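You operate a simulated robot arm through the tools that you are given. There is no shell and no other tool.

You are at the controls of a simulated robot arm. One attempt, no reset.

Task
Press the three wall plugs flush, then slide the gauge across.
Fine: use the plug setter and put it back. Set down upright: orange plug setter.

It is judged by the outcome, as a careful person would: the job done as asked, and still so three seconds after it is handed in. It fails if anything else is knocked over, pushed out of place, dropped, spilled or broken.

Robot
A 7-joint arm with a two-finger parallel gripper, fixed in place. Base frame: the origin is at the foot of the arm, x ahead of it, y to its left, z up. Lengths are in mm, angles in rad, forces in N, time in s.
Its first joint turns from -2.601 to 2.601 rad. Payload 3.5 kg.
The TCP is the grasp point between the finger pads, 23 mm short of the fingertips. In the tool frame z runs along the fingers and y along their closing line. The gripper opens to 94 mm. The fingers are 38 mm wide and 10 mm thick; the gripper's body (54 by 96 mm) begins 39 mm behind the TCP.
Orientation is that of the tool frame in the base frame, as a unit quaternion [w, x, y, z]. With the fingers straight down and closing along the base's y, the tool's x points along the base's -x, its y along +y and its z along -z.

Tools
- The arm moves only by the tool nudge_tool. Its argument "plan" is a list of rows, each a list of 6 numbers: the shift along the base's x, y, z in units of 30 mm (1.0 is 30 mm), then the turn, a rotation vector about the base's x, y, z in units of 4 degrees (1.0 is 4 degrees). In form: [[dx, dy, dz, ax, ay, az], ...]. A call has 1 to 20 rows; each row shifts and turns the commanded pose from where the row before left it. "jaw" is the closure, from 0 (fully open) to 1 (shut), set as the call begins (left out, the last holds). A call with a number of a shift or a turn outside -1 to 1 is refused whole. Rows are played at 5 a second. More than 50 mm and 0.15 rad between two rows, or a gripper value outside its range, and nothing of the call is played. A pose out of reach is approached as far as the arm can. The call stops where the force on the tool passes 50 N (or 10 N more than at its start, if that is more) or the arm is blocked; 0.2 s more then pass. The fingers move at their own pace (about 153 mm/s each) and stop on an object; they squeeze with about 36 N. The grip force told is the motor's: it shows also when the fingers shut on nothing. Time passes only in rows, and 0.2 s behind the last, so rows that do not move let the fingers close. It gives the time, the measured TCP pose, the force on the tool (base axes), the opening and the grip force at its end, in the units of the frame above (readings bear some noise), with the torque about the TCP (base axes, N m) and any sound that the robot's microphone picked up.
- Cameras (640 x 400 px; columns grow to the right, rows downward): "scene" is fixed at [49.8, 497.5, 1492.3]; the picture's right is [-0.12, -0.99, 0.00], its down [-0.47, 0.06, -0.88] and it looks along [0.88, -0.10, -0.47] (base axes); focal length 332 px, centre (320, 200). "wrist" rides on the gripper at [86, 16, -74] in the tool frame; the picture's right is [-0.18, 0.98, 0.00], its down [-0.58, -0.11, -0.81] and it looks along [-0.79, -0.15, 0.59] (tool axes); focal length 243 px, centre (320, 200). There is no depth. A picture from a camera that has moved, and an enlarged one, comes with that camera's place and axes in the base frame and with its lens.
- camera(camera): a new picture of that camera. It takes no simulated time.
- zoom(camera, box): a new picture of the part [left, top, right, bottom] of that camera's present view, enlarged. It takes no simulated time.
- sign_off(): hands the job in; it is judged then, once.

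Places have to be worked out from the pictures, the camera data and where the tool is seen. Open the gripper and draw the arm clear of the work before you hand the job in, unless the task says otherwise.

The tools are called by a JSON object that holds its "method" and its "body". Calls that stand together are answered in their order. nudge_tool: Moves the arm, as the interface text tells. Its arguments: {"type":"object","properties":{"plan":{"type":"array"},"jaw":{"type":"number"}},"required":["plan"]} The other tools are called the same way: camera (camera) takes a picture; zoom (camera, box) takes an enlarged picture of a part of a camera's view; sign_off () hands the job in.

At the start:

```text
t: 0.0
ee_pos: [1067.9, 253.9, 1147.3]
tool_rot: [0.0, 0.0, 1.0, 0.0]
force: [0.9, 0.2, 0.4]
ft_torque: [0.02, -0.03, 0.02]
finger_gap: 93.8
grasp_force: 0.0
```

scene: 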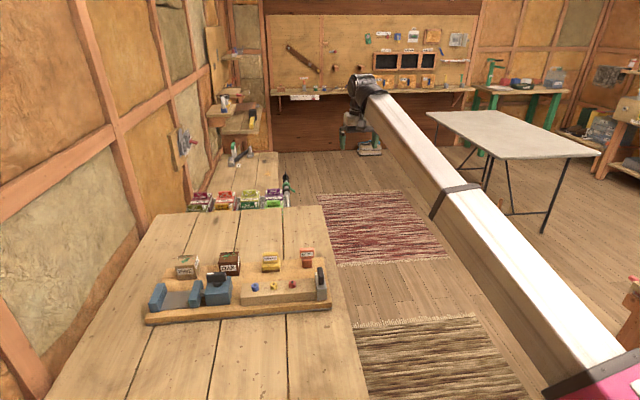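
wrist: 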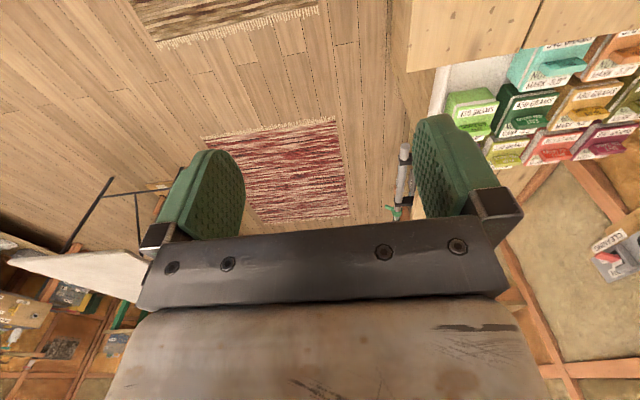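

The scene picture shows a table at left with a board carrying several objects. I'll zoom in on the work area to identify plugs, gauge and plug setter.

{"method": "zoom", "body": {"camera": "scene", "box": [130, 230, 350, 340]}}

{"method": "zoom", "body": {"camera": "scene", "box": [140, 240, 240, 330]}}

{"method": "zoom", "body": {"camera": "scene", "box": [235, 240, 345, 320]}}

```text
2.91 times, centred on (240, 285) of scene
camera zoom: at [49.8, 497.5, 1492.3], right [-0.12, -0.99, 0.0], down [-0.47, 0.06, -0.88], along [0.88, -0.1, -0.47], focal length 966 px, centre (553, -47)
```

zoom: 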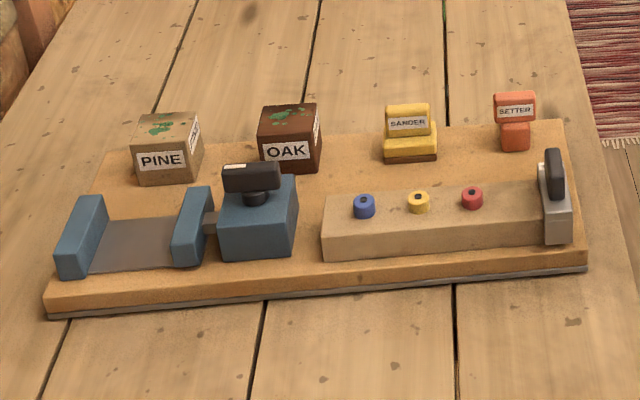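

```text
4.44 times, centred on (190, 285) of scene
camera zoom: at [49.8, 497.5, 1492.3], right [-0.12, -0.99, 0.0], down [-0.47, 0.06, -0.88], along [0.88, -0.1, -0.47], focal length 1475 px, centre (898, -178)
```

zoom: 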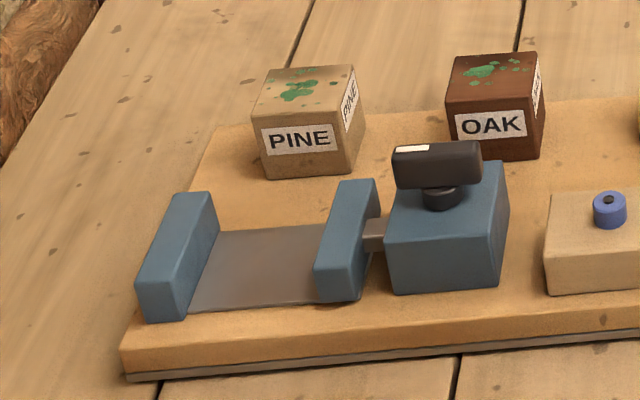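

```text
5.00 times, centred on (290, 280) of scene
camera zoom: at [49.8, 497.5, 1492.3], right [-0.12, -0.99, 0.0], down [-0.47, 0.06, -0.88], along [0.88, -0.1, -0.47], focal length 1660 px, centre (470, -200)
```

zoom: 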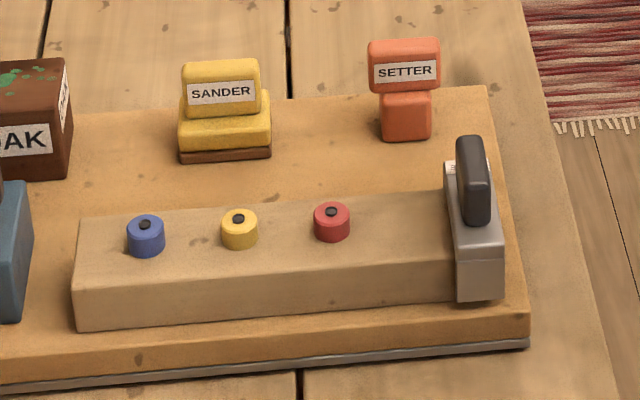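

From triangulating the table corner (scene and wrist), the table top is near z≈862, with the setter near (787, 426), the block spanning y≈410–600 at x≈660–720, and the gauge at its right end. I'll fly at height to above the work area and look with the wrist camera.

{"method": "nudge_tool", "body": {"plan": [[-0.93, 0.4, 0, 0, 0, 0], [-0.93, 0.4, 0, 0, 0, 0], [-0.93, 0.4, 0, 0, 0, 0], [-0.93, 0.4, 0, 0, 0, 0], [-0.93, 0.4, 0, 0, 0, 0], [-0.93, 0.4, 0, 0, 0, 0], [-0.93, 0.4, 0, 0, 0, 0], [-0.93, 0.4, 0, 0, 0, 0], [-0.93, 0.4, 0, 0, 0, 0], [-0.93, 0.4, 0, 0, 0, 0], [-0.93, 0.4, 0, 0, 0, 0], [-0.93, 0.4, 0, 0, 0, 0], [-0.93, 0.4, 0, 0, 0, 0], [-0.93, 0.4, 0, 0, 0, 0], [0, 0, 0, 0, 0, 0]], "jaw": 0}}

```text
t: 3.2
ee_pos: [678.3, 423.3, 1149.3]
tool_rot: [0.0, 0.0, 1.0, 0.0]
force: [-0.4, 0.4, 0.3]
ft_torque: [0.0, 0.01, -0.03]
finger_gap: 94.4
grasp_force: 0.0
```

The arm arrived at (678, 423, 1149), straight down. Now I take pictures from both cameras.

{"method": "camera", "body": {"camera": "wrist"}}

{"method": "camera", "body": {"camera": "scene"}}

```text
taken
camera wrist: at [591.6, 438.1, 1222.0], right [0.18, 0.98, 0.0], down [0.58, -0.11, 0.81], along [0.79, -0.15, -0.59], focal length 243 px, centre (320, 200)
```

wrist: 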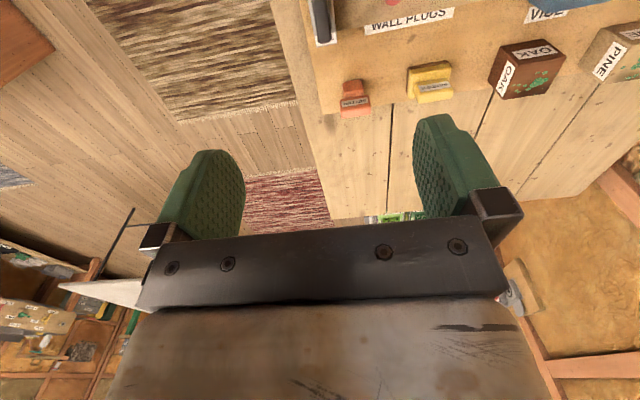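

```text
taken
```

scene: 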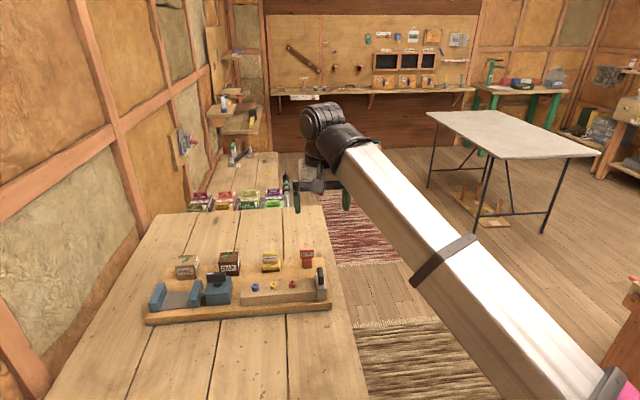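

The wrist view shows the setter, sander and labels, but the plugs are out of frame. I back up to about (550, 490) so the block falls within the view.

{"method": "nudge_tool", "body": {"plan": [[-1, 0.5, 0, 0, 0, 0], [-1, 0.5, 0, 0, 0, 0], [-1, 0.5, 0, 0, 0, 0], [-1, 0.5, 0, 0, 0, 0], [-0.3, 0.3, 0, 0, 0, 0], [0, 0, 0, 0, 0, 0]]}}

{"method": "camera", "body": {"camera": "wrist"}}

{"method": "zoom", "body": {"camera": "wrist", "box": [220, 0, 460, 150]}}

```text
t: 4.6
ee_pos: [555.9, 497.2, 1129.4]
tool_rot: [0.004, 0.0, 1.0, 0.003]
force: [0.2, 0.8, -0.2]
ft_torque: [-0.01, -0.01, -0.03]
finger_gap: 94.2
grasp_force: 0.1
out of reach, approached as far as the arm can: row 2, 3, 4
```

```text
taken
camera wrist: at [467.5, 511.6, 1202.4], right [0.18, 0.98, 0.01], down [0.57, -0.11, 0.81], along [0.8, -0.14, -0.59], focal length 243 px, centre (320, 200)
```

wrist: 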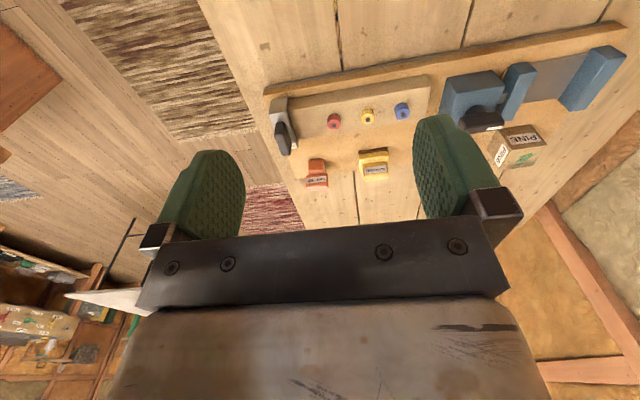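

```text
2.67 times, centred on (340, 75) of wrist
camera zoom: at [467.5, 511.6, 1202.4], right [0.18, 0.98, 0.01], down [0.57, -0.11, 0.81], along [0.8, -0.14, -0.59], focal length 647 px, centre (267, 533)
```

zoom: 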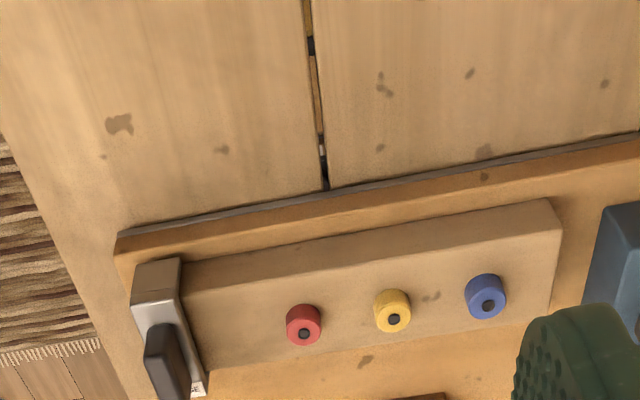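

The triangulated y from wrist and scene disagree by ~25 mm, so I check the scene view of the gripper against its reported TCP (expected around pixel 288, 245).

{"method": "zoom", "body": {"camera": "scene", "box": [210, 170, 370, 270]}}

{"method": "zoom", "body": {"camera": "wrist", "box": [140, 80, 500, 305]}}

```text
4.00 times, centred on (290, 220) of scene
camera zoom: at [49.8, 497.5, 1492.3], right [-0.12, -0.99, 0.0], down [-0.47, 0.06, -0.88], along [0.88, -0.1, -0.47], focal length 1328 px, centre (440, 120)
```

zoom: 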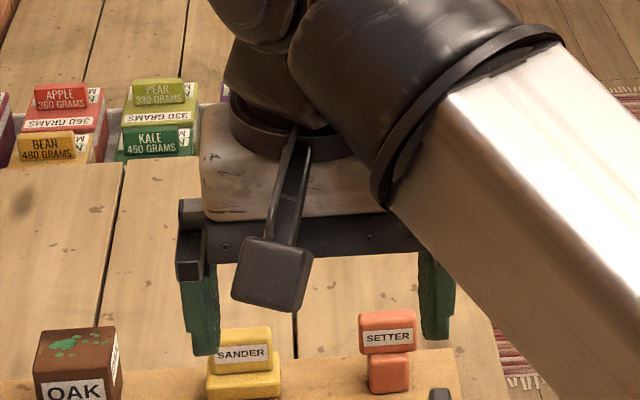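

```text
1.78 times, centred on (320, 192) of wrist
camera zoom: at [467.5, 511.6, 1202.4], right [0.18, 0.98, 0.01], down [0.57, -0.11, 0.81], along [0.8, -0.14, -0.59], focal length 431 px, centre (320, 213)
```

zoom: 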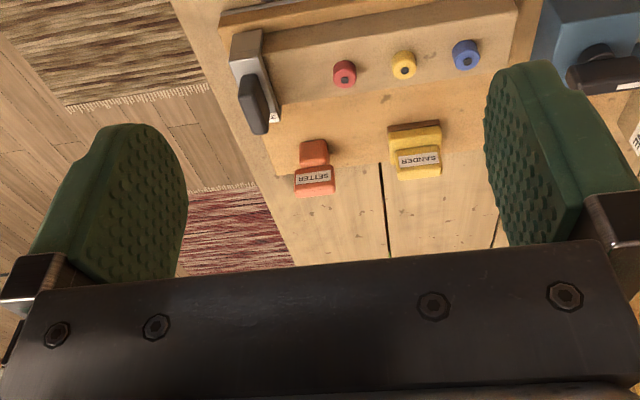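

I'd misread the zoom crop offset; with that fixed, both cameras agree: the setter stands at about (787, 448), mid-height ≈ 908, with the board aligned to the base y. I'll move above the setter, staying about 50 mm above its top, and look closely.

{"method": "nudge_tool", "body": {"plan": [[0.9, -0.2, 0, 0, 0, 0], [0.9, -0.2, 0, 0, 0, 0], [0.9, -0.2, 0, 0, 0, 0], [0.9, -0.2, -0.4, 0, 0, 0], [0.9, -0.2, -0.5, 0, 0, 0], [0.9, -0.2, -0.6, 0, 0, 0], [0.9, -0.2, -0.7, 0, 0, 0], [0.9, -0.1, -0.7, 0, 0, 0], [0, 0, 0, 0, 0, 0]]}}

{"method": "camera", "body": {"camera": "wrist"}}

{"method": "zoom", "body": {"camera": "scene", "box": [230, 190, 390, 290]}}

```text
t: 6.6
ee_pos: [770.0, 450.2, 1043.1]
tool_rot: [0.0, 0.0, 1.0, 0.0]
force: [-0.4, 0.2, 0.5]
ft_torque: [0.02, -0.04, -0.01]
finger_gap: 94.3
grasp_force: 0.1
```

```text
taken
camera wrist: at [682.3, 466.6, 1117.1], right [0.18, 0.98, 0.0], down [0.58, -0.11, 0.81], along [0.79, -0.15, -0.59], focal length 243 px, centre (320, 200)
```

wrist: 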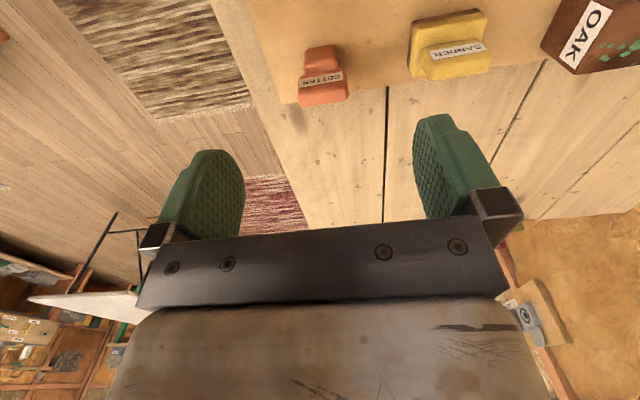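

```text
4.00 times, centred on (310, 240) of scene
camera zoom: at [49.8, 497.5, 1492.3], right [-0.12, -0.99, 0.0], down [-0.47, 0.06, -0.88], along [0.88, -0.1, -0.47], focal length 1328 px, centre (360, 40)
```

zoom: 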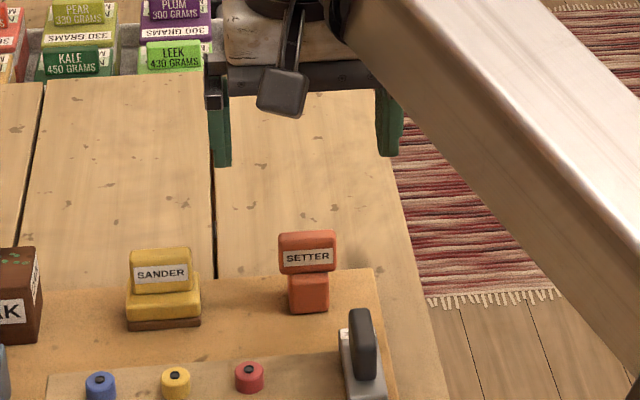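

Both views are clear now. I zoom in the wrist view on the setter to measure its place and size.

{"method": "zoom", "body": {"camera": "wrist", "box": [240, 20, 400, 120]}}

{"method": "zoom", "body": {"camera": "scene", "box": [280, 240, 344, 280]}}

```text
4.00 times, centred on (320, 70) of wrist
camera zoom: at [682.3, 466.6, 1117.1], right [0.18, 0.98, 0.0], down [0.58, -0.11, 0.81], along [0.79, -0.15, -0.59], focal length 970 px, centre (320, 720)
```

zoom: 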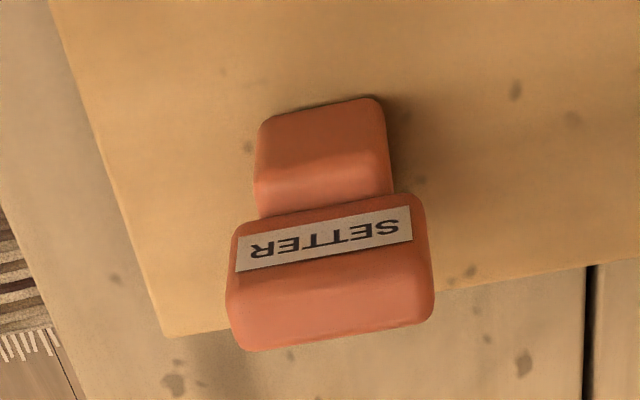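

```text
10.00 times, centred on (312, 260) of scene
camera zoom: at [49.8, 497.5, 1492.3], right [-0.12, -0.99, 0.0], down [-0.47, 0.06, -0.88], along [0.88, -0.1, -0.47], focal length 3320 px, centre (400, -400)
```

zoom: 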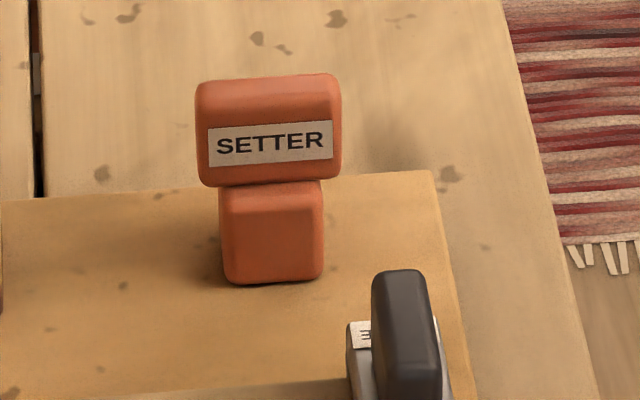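

Triangulation gives: setter foot on the board at z≈893, head top z≈953, head about 39 mm wide in y and 20 mm deep, centred near (781, 449.5). I'll go down to just above its head and check alignment before straddling it.

{"method": "nudge_tool", "body": {"plan": [[0.4, -0.02, -0.5, 0, 0, 0], [0, 0, -0.7, 0, 0, 0], [0, 0, -0.6, 0, 0, 0], [0, 0, 0, 0, 0, 0]]}}

{"method": "camera", "body": {"camera": "wrist"}}

{"method": "zoom", "body": {"camera": "scene", "box": [270, 225, 366, 285]}}

```text
t: 7.6
ee_pos: [783.7, 450.8, 989.5]
tool_rot: [-0.001, -0.001, 1.0, 0.0]
force: [0.5, 0.8, 0.0]
ft_torque: [-0.01, -0.03, -0.02]
finger_gap: 94.0
grasp_force: 0.0
```

```text
taken
camera wrist: at [695.8, 466.3, 1062.6], right [0.18, 0.98, 0.0], down [0.58, -0.11, 0.81], along [0.79, -0.15, -0.59], focal length 243 px, centre (320, 200)
```

wrist: 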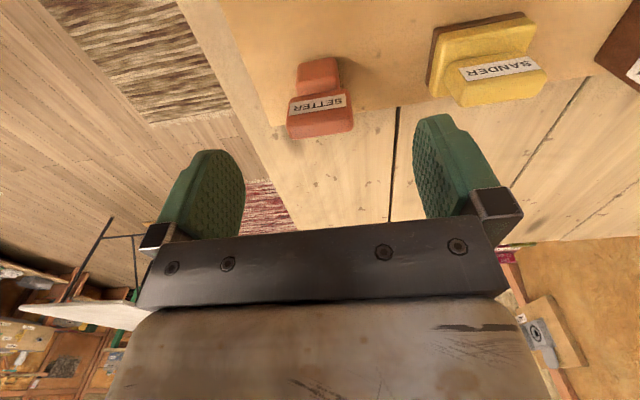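

```text
6.67 times, centred on (318, 255) of scene
camera zoom: at [49.8, 497.5, 1492.3], right [-0.12, -0.99, 0.0], down [-0.47, 0.06, -0.88], along [0.88, -0.1, -0.47], focal length 2213 px, centre (333, -167)
```

zoom: 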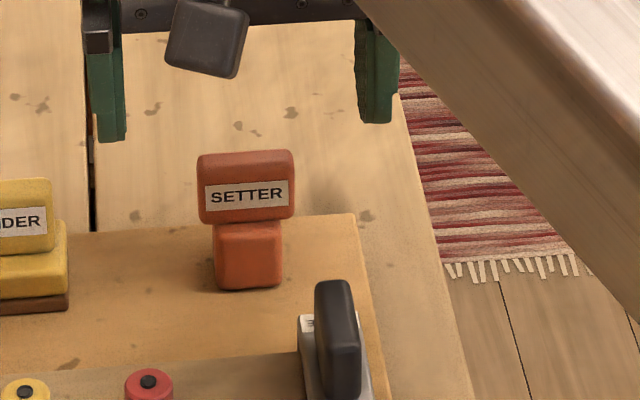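

Fingers and setter head line up in both views (within about 1 mm) and the setter is square to the gripper. I descend to TCP z≈940 so the pads straddle the full head.

{"method": "nudge_tool", "body": {"plan": [[-0.06, 0, -0.55, 0, 0, 0], [0, 0, -0.6, 0, 0, 0], [0, 0, -0.5, 0, 0, 0], [0, 0, 0, 0, 0, 0]]}}

{"method": "zoom", "body": {"camera": "scene", "box": [270, 225, 366, 285]}}

{"method": "camera", "body": {"camera": "wrist"}}

```text
t: 8.6
ee_pos: [783.6, 450.7, 939.6]
tool_rot: [0.0, 0.0, 1.0, 0.0]
force: [0.2, 0.9, -0.2]
ft_torque: [0.02, -0.01, 0.01]
finger_gap: 94.1
grasp_force: 0.0
```

```text
6.67 times, centred on (318, 255) of scene
camera zoom: at [49.8, 497.5, 1492.3], right [-0.12, -0.99, 0.0], down [-0.47, 0.06, -0.88], along [0.88, -0.1, -0.47], focal length 2213 px, centre (333, -167)
```

zoom: 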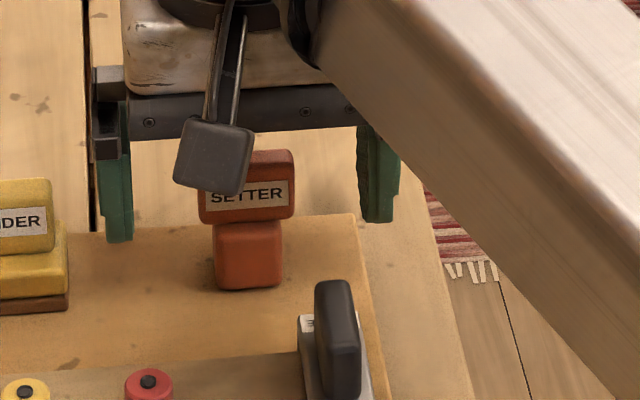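

```text
taken
camera wrist: at [695.2, 465.3, 1013.0], right [0.18, 0.98, 0.0], down [0.58, -0.11, 0.81], along [0.79, -0.15, -0.59], focal length 243 px, centre (320, 200)
```

wrist: 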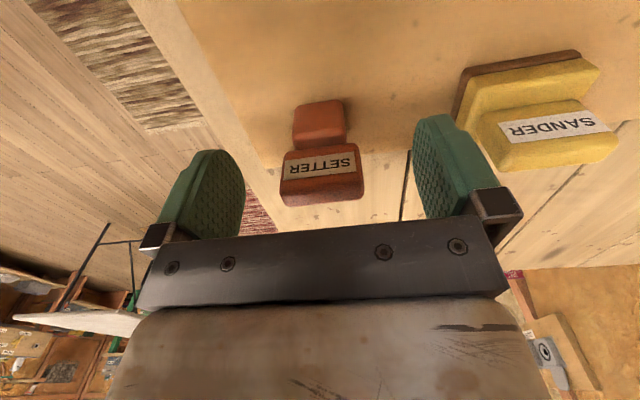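

The head sits centred between the pads with fingertips just below the head's underside. I close the gripper and hold still to let it grip.

{"method": "nudge_tool", "body": {"plan": [[0, 0, 0, 0, 0, 0], [0, 0, 0, 0, 0, 0], [0, 0, 0, 0, 0, 0], [0, 0, 0, 0, 0, 0], [0, 0, 0, 0, 0, 0]], "jaw": 1}}

{"method": "zoom", "body": {"camera": "scene", "box": [270, 225, 366, 285]}}

{"method": "camera", "body": {"camera": "wrist"}}

```text
t: 9.8
ee_pos: [781.9, 450.1, 939.5]
tool_rot: [0.0, 0.0, 1.0, 0.001]
force: [-0.3, 0.6, -0.4]
ft_torque: [0.02, -0.02, 0.0]
finger_gap: 39.2
grasp_force: 36.1
```

```text
6.67 times, centred on (318, 255) of scene
camera zoom: at [49.8, 497.5, 1492.3], right [-0.12, -0.99, 0.0], down [-0.47, 0.06, -0.88], along [0.88, -0.1, -0.47], focal length 2213 px, centre (333, -167)
```

zoom: 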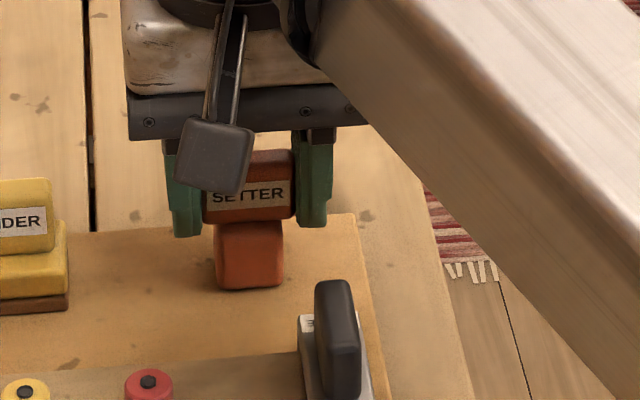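

```text
taken
camera wrist: at [695.2, 465.3, 1013.2], right [0.18, 0.98, 0.0], down [0.58, -0.11, 0.81], along [0.79, -0.15, -0.59], focal length 243 px, centre (320, 200)
```

wrist: 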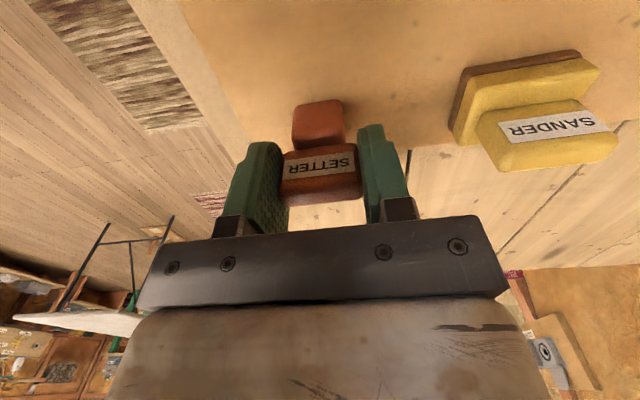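

The setter is gripped (gap 39.2 mm, 36 N) with next to no shift; grip pose is TCP ≈ (782, 450.4, 939.5), which I'll reuse for putting it back. I lift it straight up 90 mm and then carry it over the blue plug, estimated at (678, 584.5).

{"method": "nudge_tool", "body": {"plan": [[0, 0, 0.5, 0, 0, 0], [0, 0, 0.8, 0, 0, 0], [0, 0, 0.9, 0, 0, 0], [0, 0, 0.8, 0, 0, 0], [0, 0, 0, 0, 0, 0]]}}

{"method": "camera", "body": {"camera": "wrist"}}

{"method": "zoom", "body": {"camera": "scene", "box": [250, 210, 346, 310]}}

```text
t: 11.0
ee_pos: [780.8, 450.6, 1030.3]
tool_rot: [0.0, -0.001, 1.0, -0.001]
force: [0.8, 0.4, -0.8]
ft_torque: [0.0, -0.02, 0.0]
finger_gap: 39.1
grasp_force: 35.9
```

```text
taken
camera wrist: at [693.6, 466.7, 1104.2], right [0.18, 0.98, 0.0], down [0.58, -0.11, 0.81], along [0.79, -0.15, -0.59], focal length 243 px, centre (320, 200)
```

wrist: 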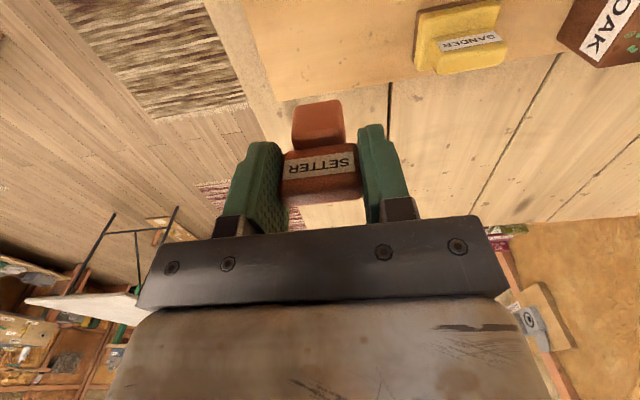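

```text
4.00 times, centred on (298, 260) of scene
camera zoom: at [49.8, 497.5, 1492.3], right [-0.12, -0.99, 0.0], down [-0.47, 0.06, -0.88], along [0.88, -0.1, -0.47], focal length 1328 px, centre (408, -40)
```

zoom: 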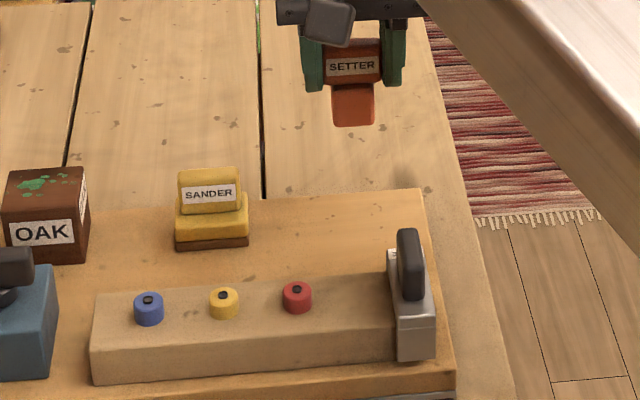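

The setter hangs securely and upright. I carry it over the blue plug at a safe height (setter foot ≈ z 984) and look.

{"method": "nudge_tool", "body": {"plan": [[-0.687, 0.893, 0, 0, 0, 0], [-0.687, 0.893, 0, 0, 0, 0], [-0.687, 0.893, 0, 0, 0, 0], [-0.687, 0.893, 0, 0, 0, 0], [-0.687, 0.893, 0, 0, 0, 0], [0, 0, 0, 0, 0, 0]]}}

{"method": "camera", "body": {"camera": "wrist"}}

{"method": "zoom", "body": {"camera": "scene", "box": [220, 210, 348, 290]}}

```text
t: 12.4
ee_pos: [678.0, 584.1, 1028.3]
tool_rot: [0.0, -0.001, 1.0, -0.001]
force: [0.8, -0.8, 0.0]
ft_torque: [-0.01, 0.0, 0.0]
finger_gap: 39.5
grasp_force: 36.5
```

```text
taken
camera wrist: at [590.6, 599.9, 1102.6], right [0.18, 0.98, 0.0], down [0.58, -0.11, 0.81], along [0.79, -0.15, -0.59], focal length 243 px, centre (320, 200)
```

wrist: 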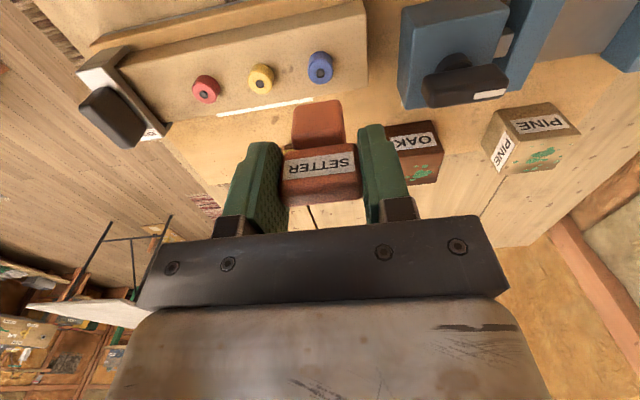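

```text
5.00 times, centred on (284, 250) of scene
camera zoom: at [49.8, 497.5, 1492.3], right [-0.12, -0.99, 0.0], down [-0.47, 0.06, -0.88], along [0.88, -0.1, -0.47], focal length 1660 px, centre (500, -50)
```

zoom: 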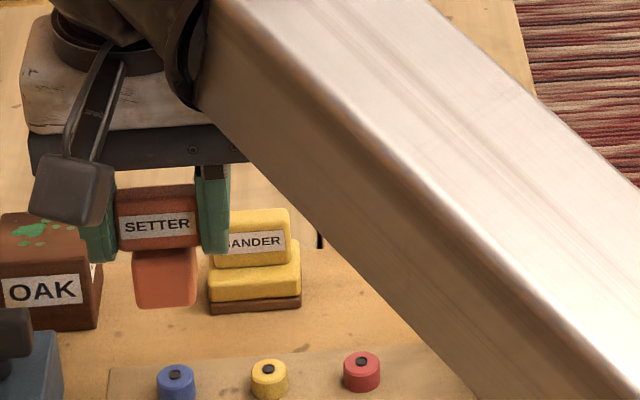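

The plugs are visible just beyond the setter stem. I zoom the wrist view for precise relative measurement of stem foot and blue plug.

{"method": "zoom", "body": {"camera": "wrist", "box": [240, 30, 400, 130]}}

{"method": "zoom", "body": {"camera": "wrist", "box": [60, 0, 380, 200]}}

{"method": "zoom", "body": {"camera": "scene", "box": [230, 240, 326, 300]}}

```text
4.00 times, centred on (320, 80) of wrist
camera zoom: at [590.6, 599.9, 1102.6], right [0.18, 0.98, 0.0], down [0.58, -0.11, 0.81], along [0.79, -0.15, -0.59], focal length 970 px, centre (320, 680)
```

zoom: 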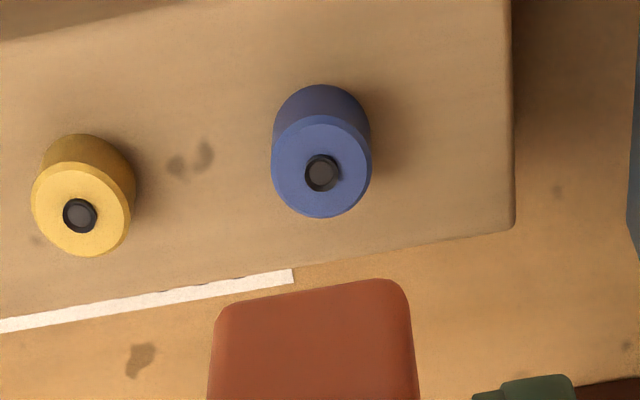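

```text
2.00 times, centred on (220, 100) of wrist
camera zoom: at [590.6, 599.9, 1102.6], right [0.18, 0.98, 0.0], down [0.58, -0.11, 0.81], along [0.79, -0.15, -0.59], focal length 485 px, centre (520, 400)
```

zoom: 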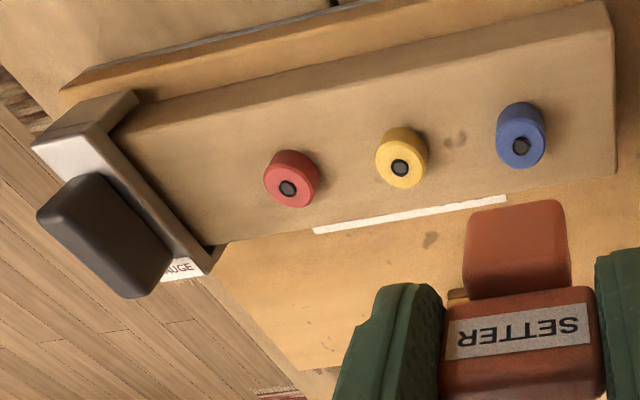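

```text
6.67 times, centred on (278, 270) of scene
camera zoom: at [49.8, 497.5, 1492.3], right [-0.12, -0.99, 0.0], down [-0.47, 0.06, -0.88], along [0.88, -0.1, -0.47], focal length 2213 px, centre (600, -267)
```

zoom: 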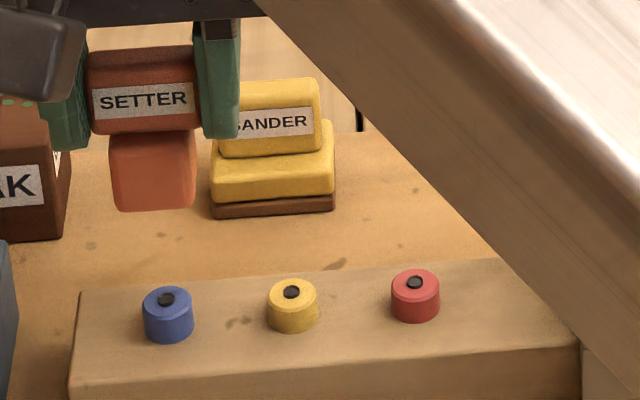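

Blue plug triangulates to about (671, 585), top at z≈935–940. I shift 6 mm back in x and lower until the stem foot is about 10 mm above the plug, then compare directly in both views.

{"method": "nudge_tool", "body": {"plan": [[-0.2, 0.03, -0.4, 0, 0, 0], [0, 0, -0.4, 0, 0, 0], [0, 0, -0.3, 0, 0, 0], [0, 0, 0, 0, 0, 0]]}}

{"method": "zoom", "body": {"camera": "wrist", "box": [240, 30, 400, 130]}}

{"method": "zoom", "body": {"camera": "scene", "box": [230, 240, 310, 290]}}

```text
t: 13.4
ee_pos: [673.2, 585.7, 996.4]
tool_rot: [0.0, 0.0, 1.0, 0.0]
force: [-0.2, -0.7, -1.8]
ft_torque: [0.0, 0.02, 0.02]
finger_gap: 39.2
grasp_force: 35.5
```

```text
4.00 times, centred on (320, 80) of wrist
camera zoom: at [584.6, 600.4, 1069.6], right [0.18, 0.98, 0.0], down [0.58, -0.11, 0.81], along [0.79, -0.15, -0.59], focal length 970 px, centre (320, 680)
```

zoom: 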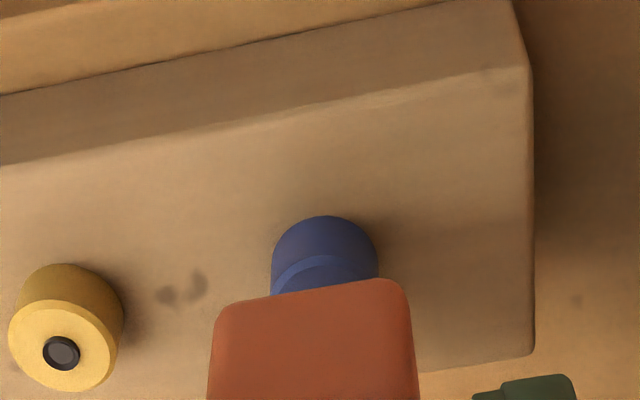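

```text
8.00 times, centred on (270, 265) of scene
camera zoom: at [49.8, 497.5, 1492.3], right [-0.12, -0.99, 0.0], down [-0.47, 0.06, -0.88], along [0.88, -0.1, -0.47], focal length 2656 px, centre (720, -320)
```

zoom: 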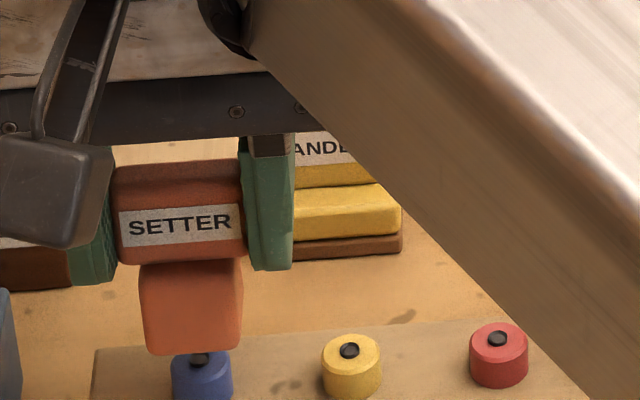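

The stem foot is centred over the blue plug in y (within 1 mm) and in x (within about 2 mm), roughly 11 mm above it. I lower in 2 mm rows to feel for contact.

{"method": "nudge_tool", "body": {"plan": [[0, 0, -0.1, 0, 0, 0], [0, 0, -0.1, 0, 0, 0], [0, 0, -0.07, 0, 0, 0], [0, 0, -0.07, 0, 0, 0], [0, 0, 0, 0, 0, 0]]}}

{"method": "zoom", "body": {"camera": "wrist", "box": [240, 30, 400, 130]}}

{"method": "zoom", "body": {"camera": "scene", "box": [230, 250, 310, 300]}}

```text
t: 14.6
ee_pos: [672.0, 585.4, 986.7]
tool_rot: [0.001, 0.0, 1.0, 0.0]
force: [-1.1, -0.4, 0.2]
ft_torque: [-0.01, 0.02, -0.05]
finger_gap: 39.2
grasp_force: 35.8
```

```text
4.00 times, centred on (320, 80) of wrist
camera zoom: at [584.5, 600.4, 1060.6], right [0.18, 0.98, 0.0], down [0.58, -0.11, 0.81], along [0.79, -0.15, -0.59], focal length 970 px, centre (320, 680)
```

zoom: 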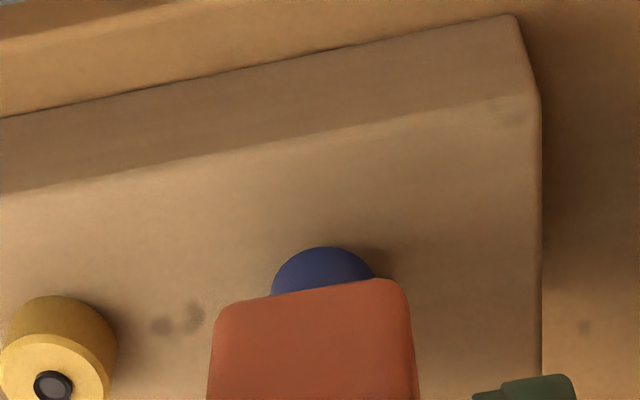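

```text
8.00 times, centred on (270, 275) of scene
camera zoom: at [49.8, 497.5, 1492.3], right [-0.12, -0.99, 0.0], down [-0.47, 0.06, -0.88], along [0.88, -0.1, -0.47], focal length 2656 px, centre (720, -400)
```

zoom: 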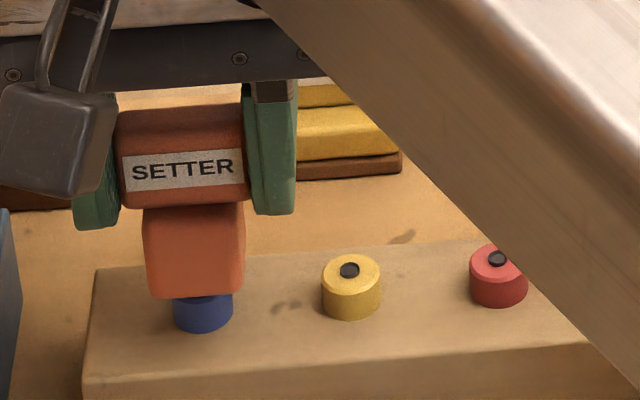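

No contact force yet at stem foot z≈940. I continue down in 1.5 mm rows.

{"method": "nudge_tool", "body": {"plan": [[0, 0, -0.05, 0, 0, 0], [0, 0, -0.05, 0, 0, 0], [0, 0, -0.05, 0, 0, 0], [0, 0, -0.05, 0, 0, 0], [0, 0, 0, 0, 0, 0]]}}

{"method": "zoom", "body": {"camera": "scene", "box": [230, 250, 310, 300]}}

```text
t: 15.8
ee_pos: [672.4, 586.2, 981.3]
tool_rot: [0.0, 0.0, 1.0, 0.0]
force: [0.2, 0.1, -1.0]
ft_torque: [0.01, 0.01, 0.01]
finger_gap: 39.5
grasp_force: 35.9
```

```text
8.00 times, centred on (270, 275) of scene
camera zoom: at [49.8, 497.5, 1492.3], right [-0.12, -0.99, 0.0], down [-0.47, 0.06, -0.88], along [0.88, -0.1, -0.47], focal length 2656 px, centre (720, -400)
```

zoom: 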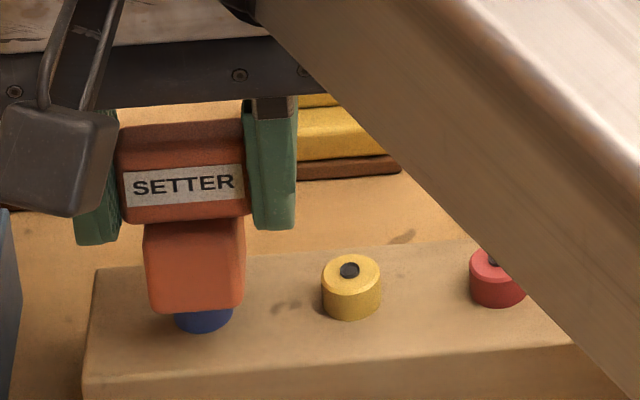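

Still under 1 N; the plug side visible under the stem has shrunk, so I'm at or very near contact. I keep lowering in ~1 mm rows and watch the force.

{"method": "nudge_tool", "body": {"plan": [[0, 0, -0.04, 0, 0, 0], [0, 0, -0.04, 0, 0, 0], [0, 0, -0.04, 0, 0, 0], [0, 0, 0, 0, 0, 0]]}}

{"method": "zoom", "body": {"camera": "scene", "box": [230, 250, 310, 300]}}

{"method": "zoom", "body": {"camera": "wrist", "box": [240, 30, 400, 130]}}

```text
t: 16.8
ee_pos: [672.0, 586.2, 977.3]
tool_rot: [0.001, -0.001, 1.0, -0.001]
force: [0.3, 0.0, -0.9]
ft_torque: [0.0, 0.03, -0.03]
finger_gap: 39.1
grasp_force: 35.8
```

```text
8.00 times, centred on (270, 275) of scene
camera zoom: at [49.8, 497.5, 1492.3], right [-0.12, -0.99, 0.0], down [-0.47, 0.06, -0.88], along [0.88, -0.1, -0.47], focal length 2656 px, centre (720, -400)
```

zoom: 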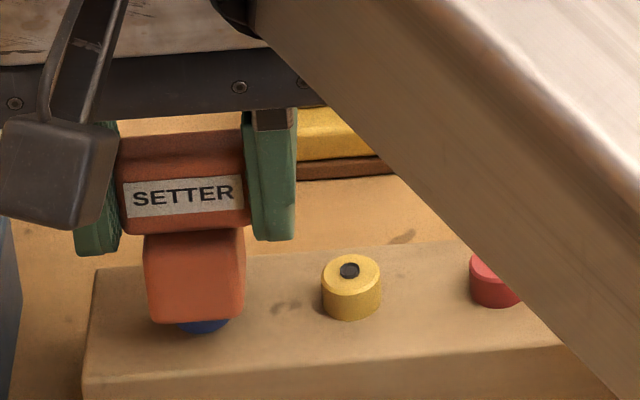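

```text
4.00 times, centred on (320, 80) of wrist
camera zoom: at [584.7, 601.2, 1050.6], right [0.18, 0.98, 0.0], down [0.58, -0.11, 0.81], along [0.79, -0.15, -0.59], focal length 970 px, centre (320, 680)
```

zoom: 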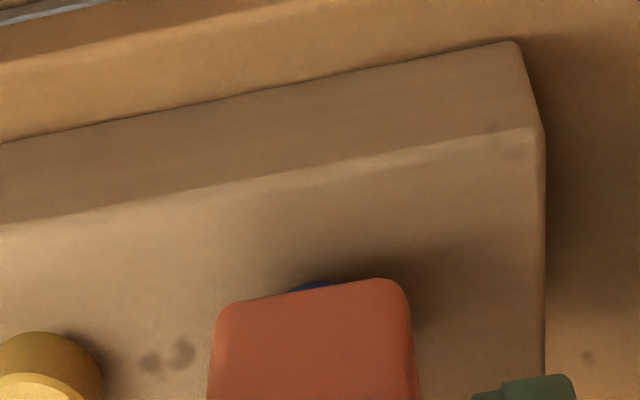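

Force is still ~0 with the foot at an estimated z≈930, so my depth estimate of the plug may be off (the plug could be lower and further back). I raise back up and take wrist views from two x positions for a proper baseline.

{"method": "nudge_tool", "body": {"plan": [[0, 0, 0.6, 0, 0, 0], [0, 0, 0.9, 0, 0, 0], [0.6, 0, 0.3, 0, 0, 0], [0.6, 0, 0, 0, 0, 0], [0, 0, 0, 0, 0, 0]]}}

{"method": "zoom", "body": {"camera": "wrist", "box": [160, 0, 400, 150]}}

{"method": "zoom", "body": {"camera": "scene", "box": [230, 250, 310, 300]}}

```text
t: 18.0
ee_pos: [707.6, 584.7, 1030.8]
tool_rot: [0.001, -0.002, 1.0, 0.0]
force: [0.0, -0.1, -0.4]
ft_torque: [0.01, 0.02, 0.0]
finger_gap: 39.1
grasp_force: 35.4
```

```text
2.67 times, centred on (280, 75) of wrist
camera zoom: at [620.7, 600.6, 1103.7], right [0.18, 0.98, 0.0], down [0.58, -0.11, 0.81], along [0.79, -0.15, -0.59], focal length 647 px, centre (427, 533)
```

zoom: 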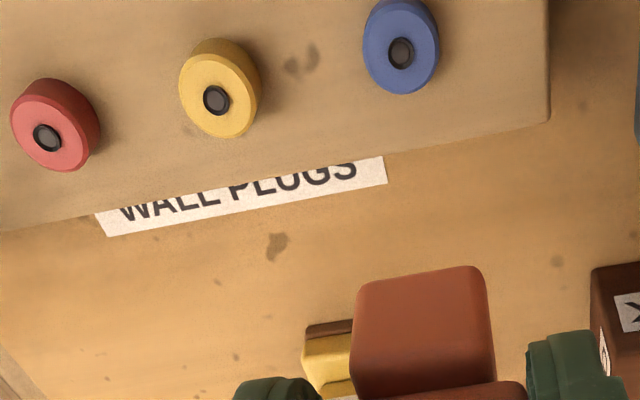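

```text
8.00 times, centred on (270, 275) of scene
camera zoom: at [49.8, 497.5, 1492.3], right [-0.12, -0.99, 0.0], down [-0.47, 0.06, -0.88], along [0.88, -0.1, -0.47], focal length 2656 px, centre (720, -400)
```

zoom: 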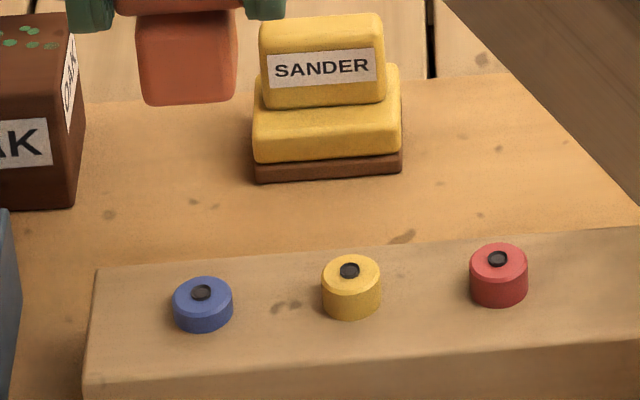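

The blue plug has in fact already moved in about halfway (it's visibly shorter than yellow), so it presses with very little force. I take one more wrist view from farther back to settle plug x and z with a good baseline.

{"method": "nudge_tool", "body": {"plan": [[-0.9, 0, 0, 0, 0, 0], [-0.9, 0, 0, 0, 0, 0], [-0.9, 0, 0, 0, 0, 0], [0, 0, 0, 0, 0, 0]]}}

{"method": "zoom", "body": {"camera": "wrist", "box": [160, 20, 400, 170]}}

```text
t: 19.0
ee_pos: [628.2, 585.9, 1029.5]
tool_rot: [0.0, 0.0, 1.0, 0.001]
force: [-0.2, -0.5, -1.2]
ft_torque: [-0.04, 0.02, 0.04]
finger_gap: 39.3
grasp_force: 36.2
```

```text
2.67 times, centred on (280, 95) of wrist
camera zoom: at [540.6, 600.6, 1102.7], right [0.18, 0.98, 0.0], down [0.58, -0.11, 0.81], along [0.79, -0.15, -0.59], focal length 647 px, centre (427, 480)
```

zoom: 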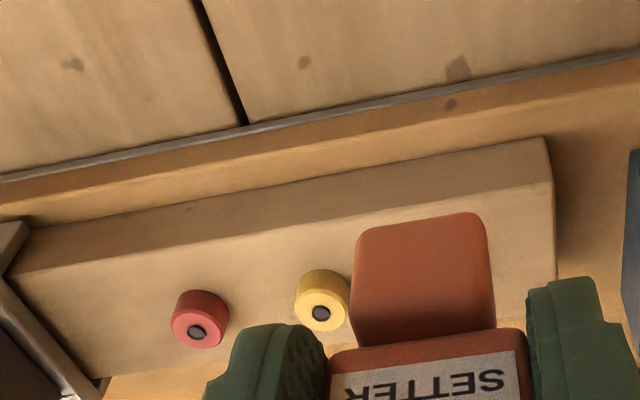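

Wrist-only triangulation over an 80 mm baseline gives consistent plug tops at z≈930, x≈674.7, y≈495/540/585; the stem's centre is about 4–5 mm beyond the TCP in x. I return over the blue plug at TCP (670.5, 584.7) and lower to just above where I was.

{"method": "nudge_tool", "body": {"plan": [[0.72, -0.02, 0, 0, 0, 0], [0.72, -0.01, 0, 0, 0, 0], [0, 0, -0.6, 0, 0, 0], [0, 0, -0.6, 0, 0, 0], [0, 0, -0.3, 0, 0, 0], [0, 0, -0.2, 0, 0, 0], [0, 0, 0, 0, 0, 0]]}}

{"method": "zoom", "body": {"camera": "scene", "box": [230, 250, 310, 300]}}

{"method": "zoom", "body": {"camera": "wrist", "box": [240, 30, 400, 130]}}

```text
t: 20.6
ee_pos: [671.0, 584.1, 980.1]
tool_rot: [0.001, 0.0, 1.0, 0.0]
force: [0.5, 0.1, -0.5]
ft_torque: [-0.03, 0.02, 0.04]
finger_gap: 39.2
grasp_force: 36.3
```

```text
8.00 times, centred on (270, 275) of scene
camera zoom: at [49.8, 497.5, 1492.3], right [-0.12, -0.99, 0.0], down [-0.47, 0.06, -0.88], along [0.88, -0.1, -0.47], focal length 2656 px, centre (720, -400)
```

zoom: 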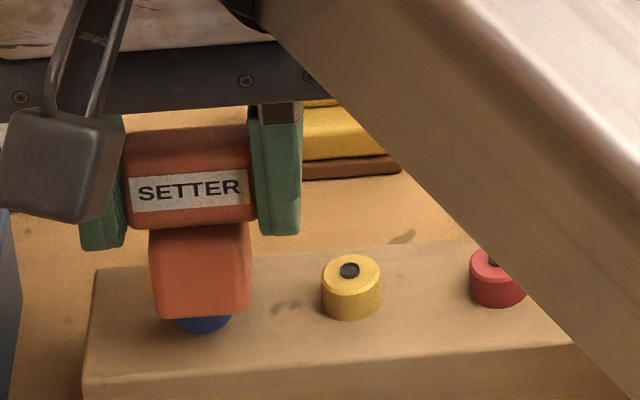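

```text
4.00 times, centred on (320, 80) of wrist
camera zoom: at [583.4, 599.2, 1053.6], right [0.18, 0.98, 0.0], down [0.58, -0.11, 0.81], along [0.79, -0.15, -0.59], focal length 970 px, centre (320, 680)
```

zoom: 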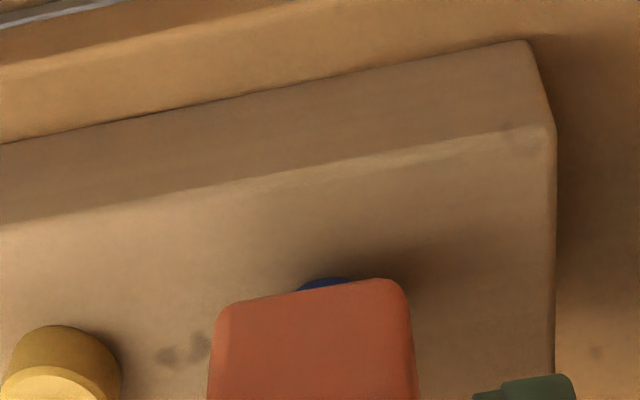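

The stem is back over the blue plug. I press down in 1 mm rows and watch the force.

{"method": "nudge_tool", "body": {"plan": [[0, 0, -0.04, 0, 0, 0], [0, 0, -0.04, 0, 0, 0], [0, 0, -0.04, 0, 0, 0], [0, 0, -0.04, 0, 0, 0], [0, 0, -0.04, 0, 0, 0], [0, 0, -0.04, 0, 0, 0]]}}

{"method": "zoom", "body": {"camera": "scene", "box": [230, 250, 310, 300]}}

{"method": "zoom", "body": {"camera": "wrist", "box": [240, 30, 400, 130]}}

```text
t: 22.0
ee_pos: [671.4, 585.5, 971.3]
tool_rot: [0.0, -0.001, 1.0, 0.0]
force: [0.4, 0.8, -1.3]
ft_torque: [-0.03, -0.01, -0.01]
finger_gap: 39.4
grasp_force: 36.2
```

```text
8.00 times, centred on (270, 275) of scene
camera zoom: at [49.8, 497.5, 1492.3], right [-0.12, -0.99, 0.0], down [-0.47, 0.06, -0.88], along [0.88, -0.1, -0.47], focal length 2656 px, centre (720, -400)
```

zoom: 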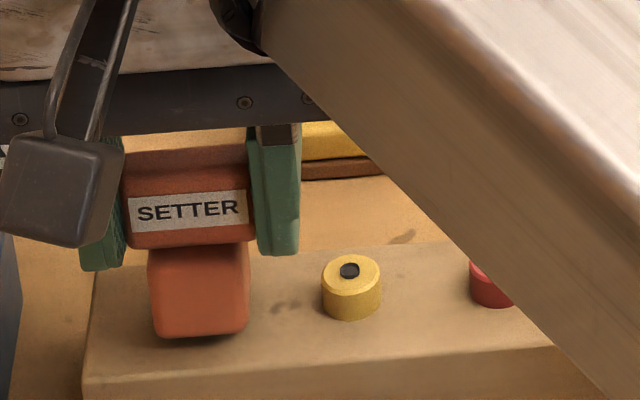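

```text
4.00 times, centred on (320, 80) of wrist
camera zoom: at [583.2, 600.1, 1046.3], right [0.18, 0.98, 0.0], down [0.58, -0.11, 0.81], along [0.79, -0.15, -0.59], focal length 970 px, centre (320, 680)
```

zoom: 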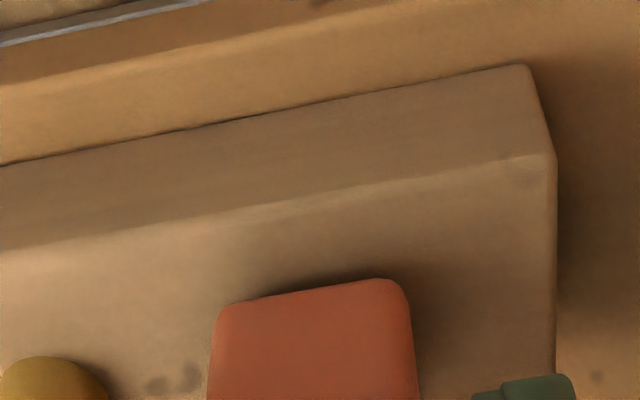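

The foot is very close to the block face with barely any force. I continue in ~0.8 mm rows until it bottoms out.

{"method": "nudge_tool", "body": {"plan": [[0, 0, -0.027, 0, 0, 0], [0, 0, -0.027, 0, 0, 0], [0, 0, -0.027, 0, 0, 0], [0, 0, -0.027, 0, 0, 0]]}}

{"method": "zoom", "body": {"camera": "scene", "box": [230, 250, 310, 300]}}

{"method": "zoom", "body": {"camera": "wrist", "box": [240, 30, 400, 130]}}

```text
t: 23.0
ee_pos: [670.6, 584.7, 970.9]
tool_rot: [0.001, 0.0, 1.0, -0.001]
force: [0.0, -0.1, 2.9]
ft_torque: [0.03, -0.02, 0.0]
finger_gap: 39.0
grasp_force: 35.9
```

```text
8.00 times, centred on (270, 275) of scene
camera zoom: at [49.8, 497.5, 1492.3], right [-0.12, -0.99, 0.0], down [-0.47, 0.06, -0.88], along [0.88, -0.1, -0.47], focal length 2656 px, centre (720, -400)
```

zoom: 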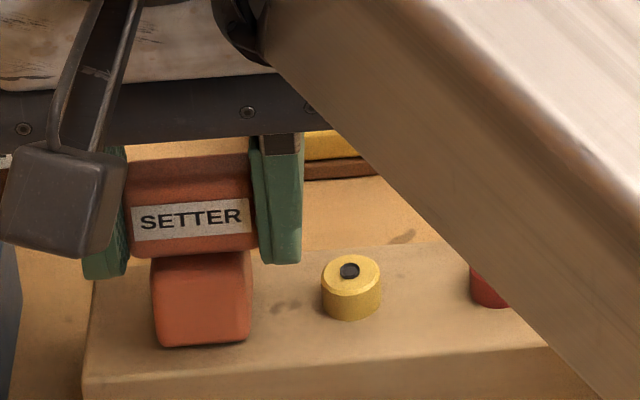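

```text
4.00 times, centred on (320, 80) of wrist
camera zoom: at [582.9, 599.6, 1043.1], right [0.18, 0.98, 0.0], down [0.58, -0.11, 0.81], along [0.79, -0.15, -0.59], focal length 970 px, centre (320, 680)
```

zoom: 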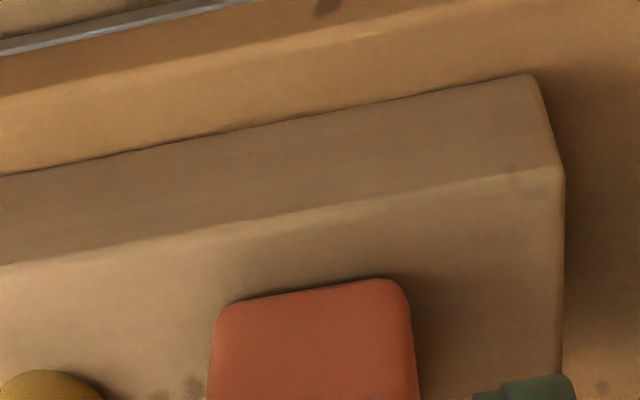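

Force is turning positive (2.9 N). I press a little further in ~0.5 mm rows to bottom on the block firmly.

{"method": "nudge_tool", "body": {"plan": [[0, 0, -0.02, 0, 0, 0], [0, 0, -0.02, 0, 0, 0], [0, 0, -0.02, 0, 0, 0]]}}

{"method": "zoom", "body": {"camera": "scene", "box": [230, 250, 310, 300]}}

```text
t: 23.8
ee_pos: [669.8, 584.5, 968.5]
tool_rot: [0.001, 0.0, 1.0, 0.0]
force: [2.1, -0.1, 24.9]
ft_torque: [-0.06, -0.12, 0.03]
finger_gap: 39.1
grasp_force: 35.4
```

```text
8.00 times, centred on (270, 275) of scene
camera zoom: at [49.8, 497.5, 1492.3], right [-0.12, -0.99, 0.0], down [-0.47, 0.06, -0.88], along [0.88, -0.1, -0.47], focal length 2656 px, centre (720, -400)
```

zoom: 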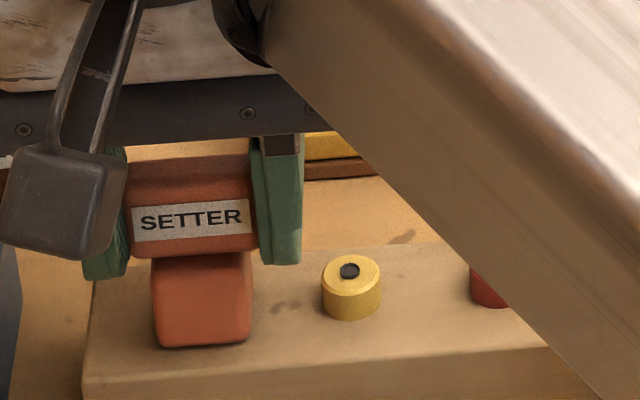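

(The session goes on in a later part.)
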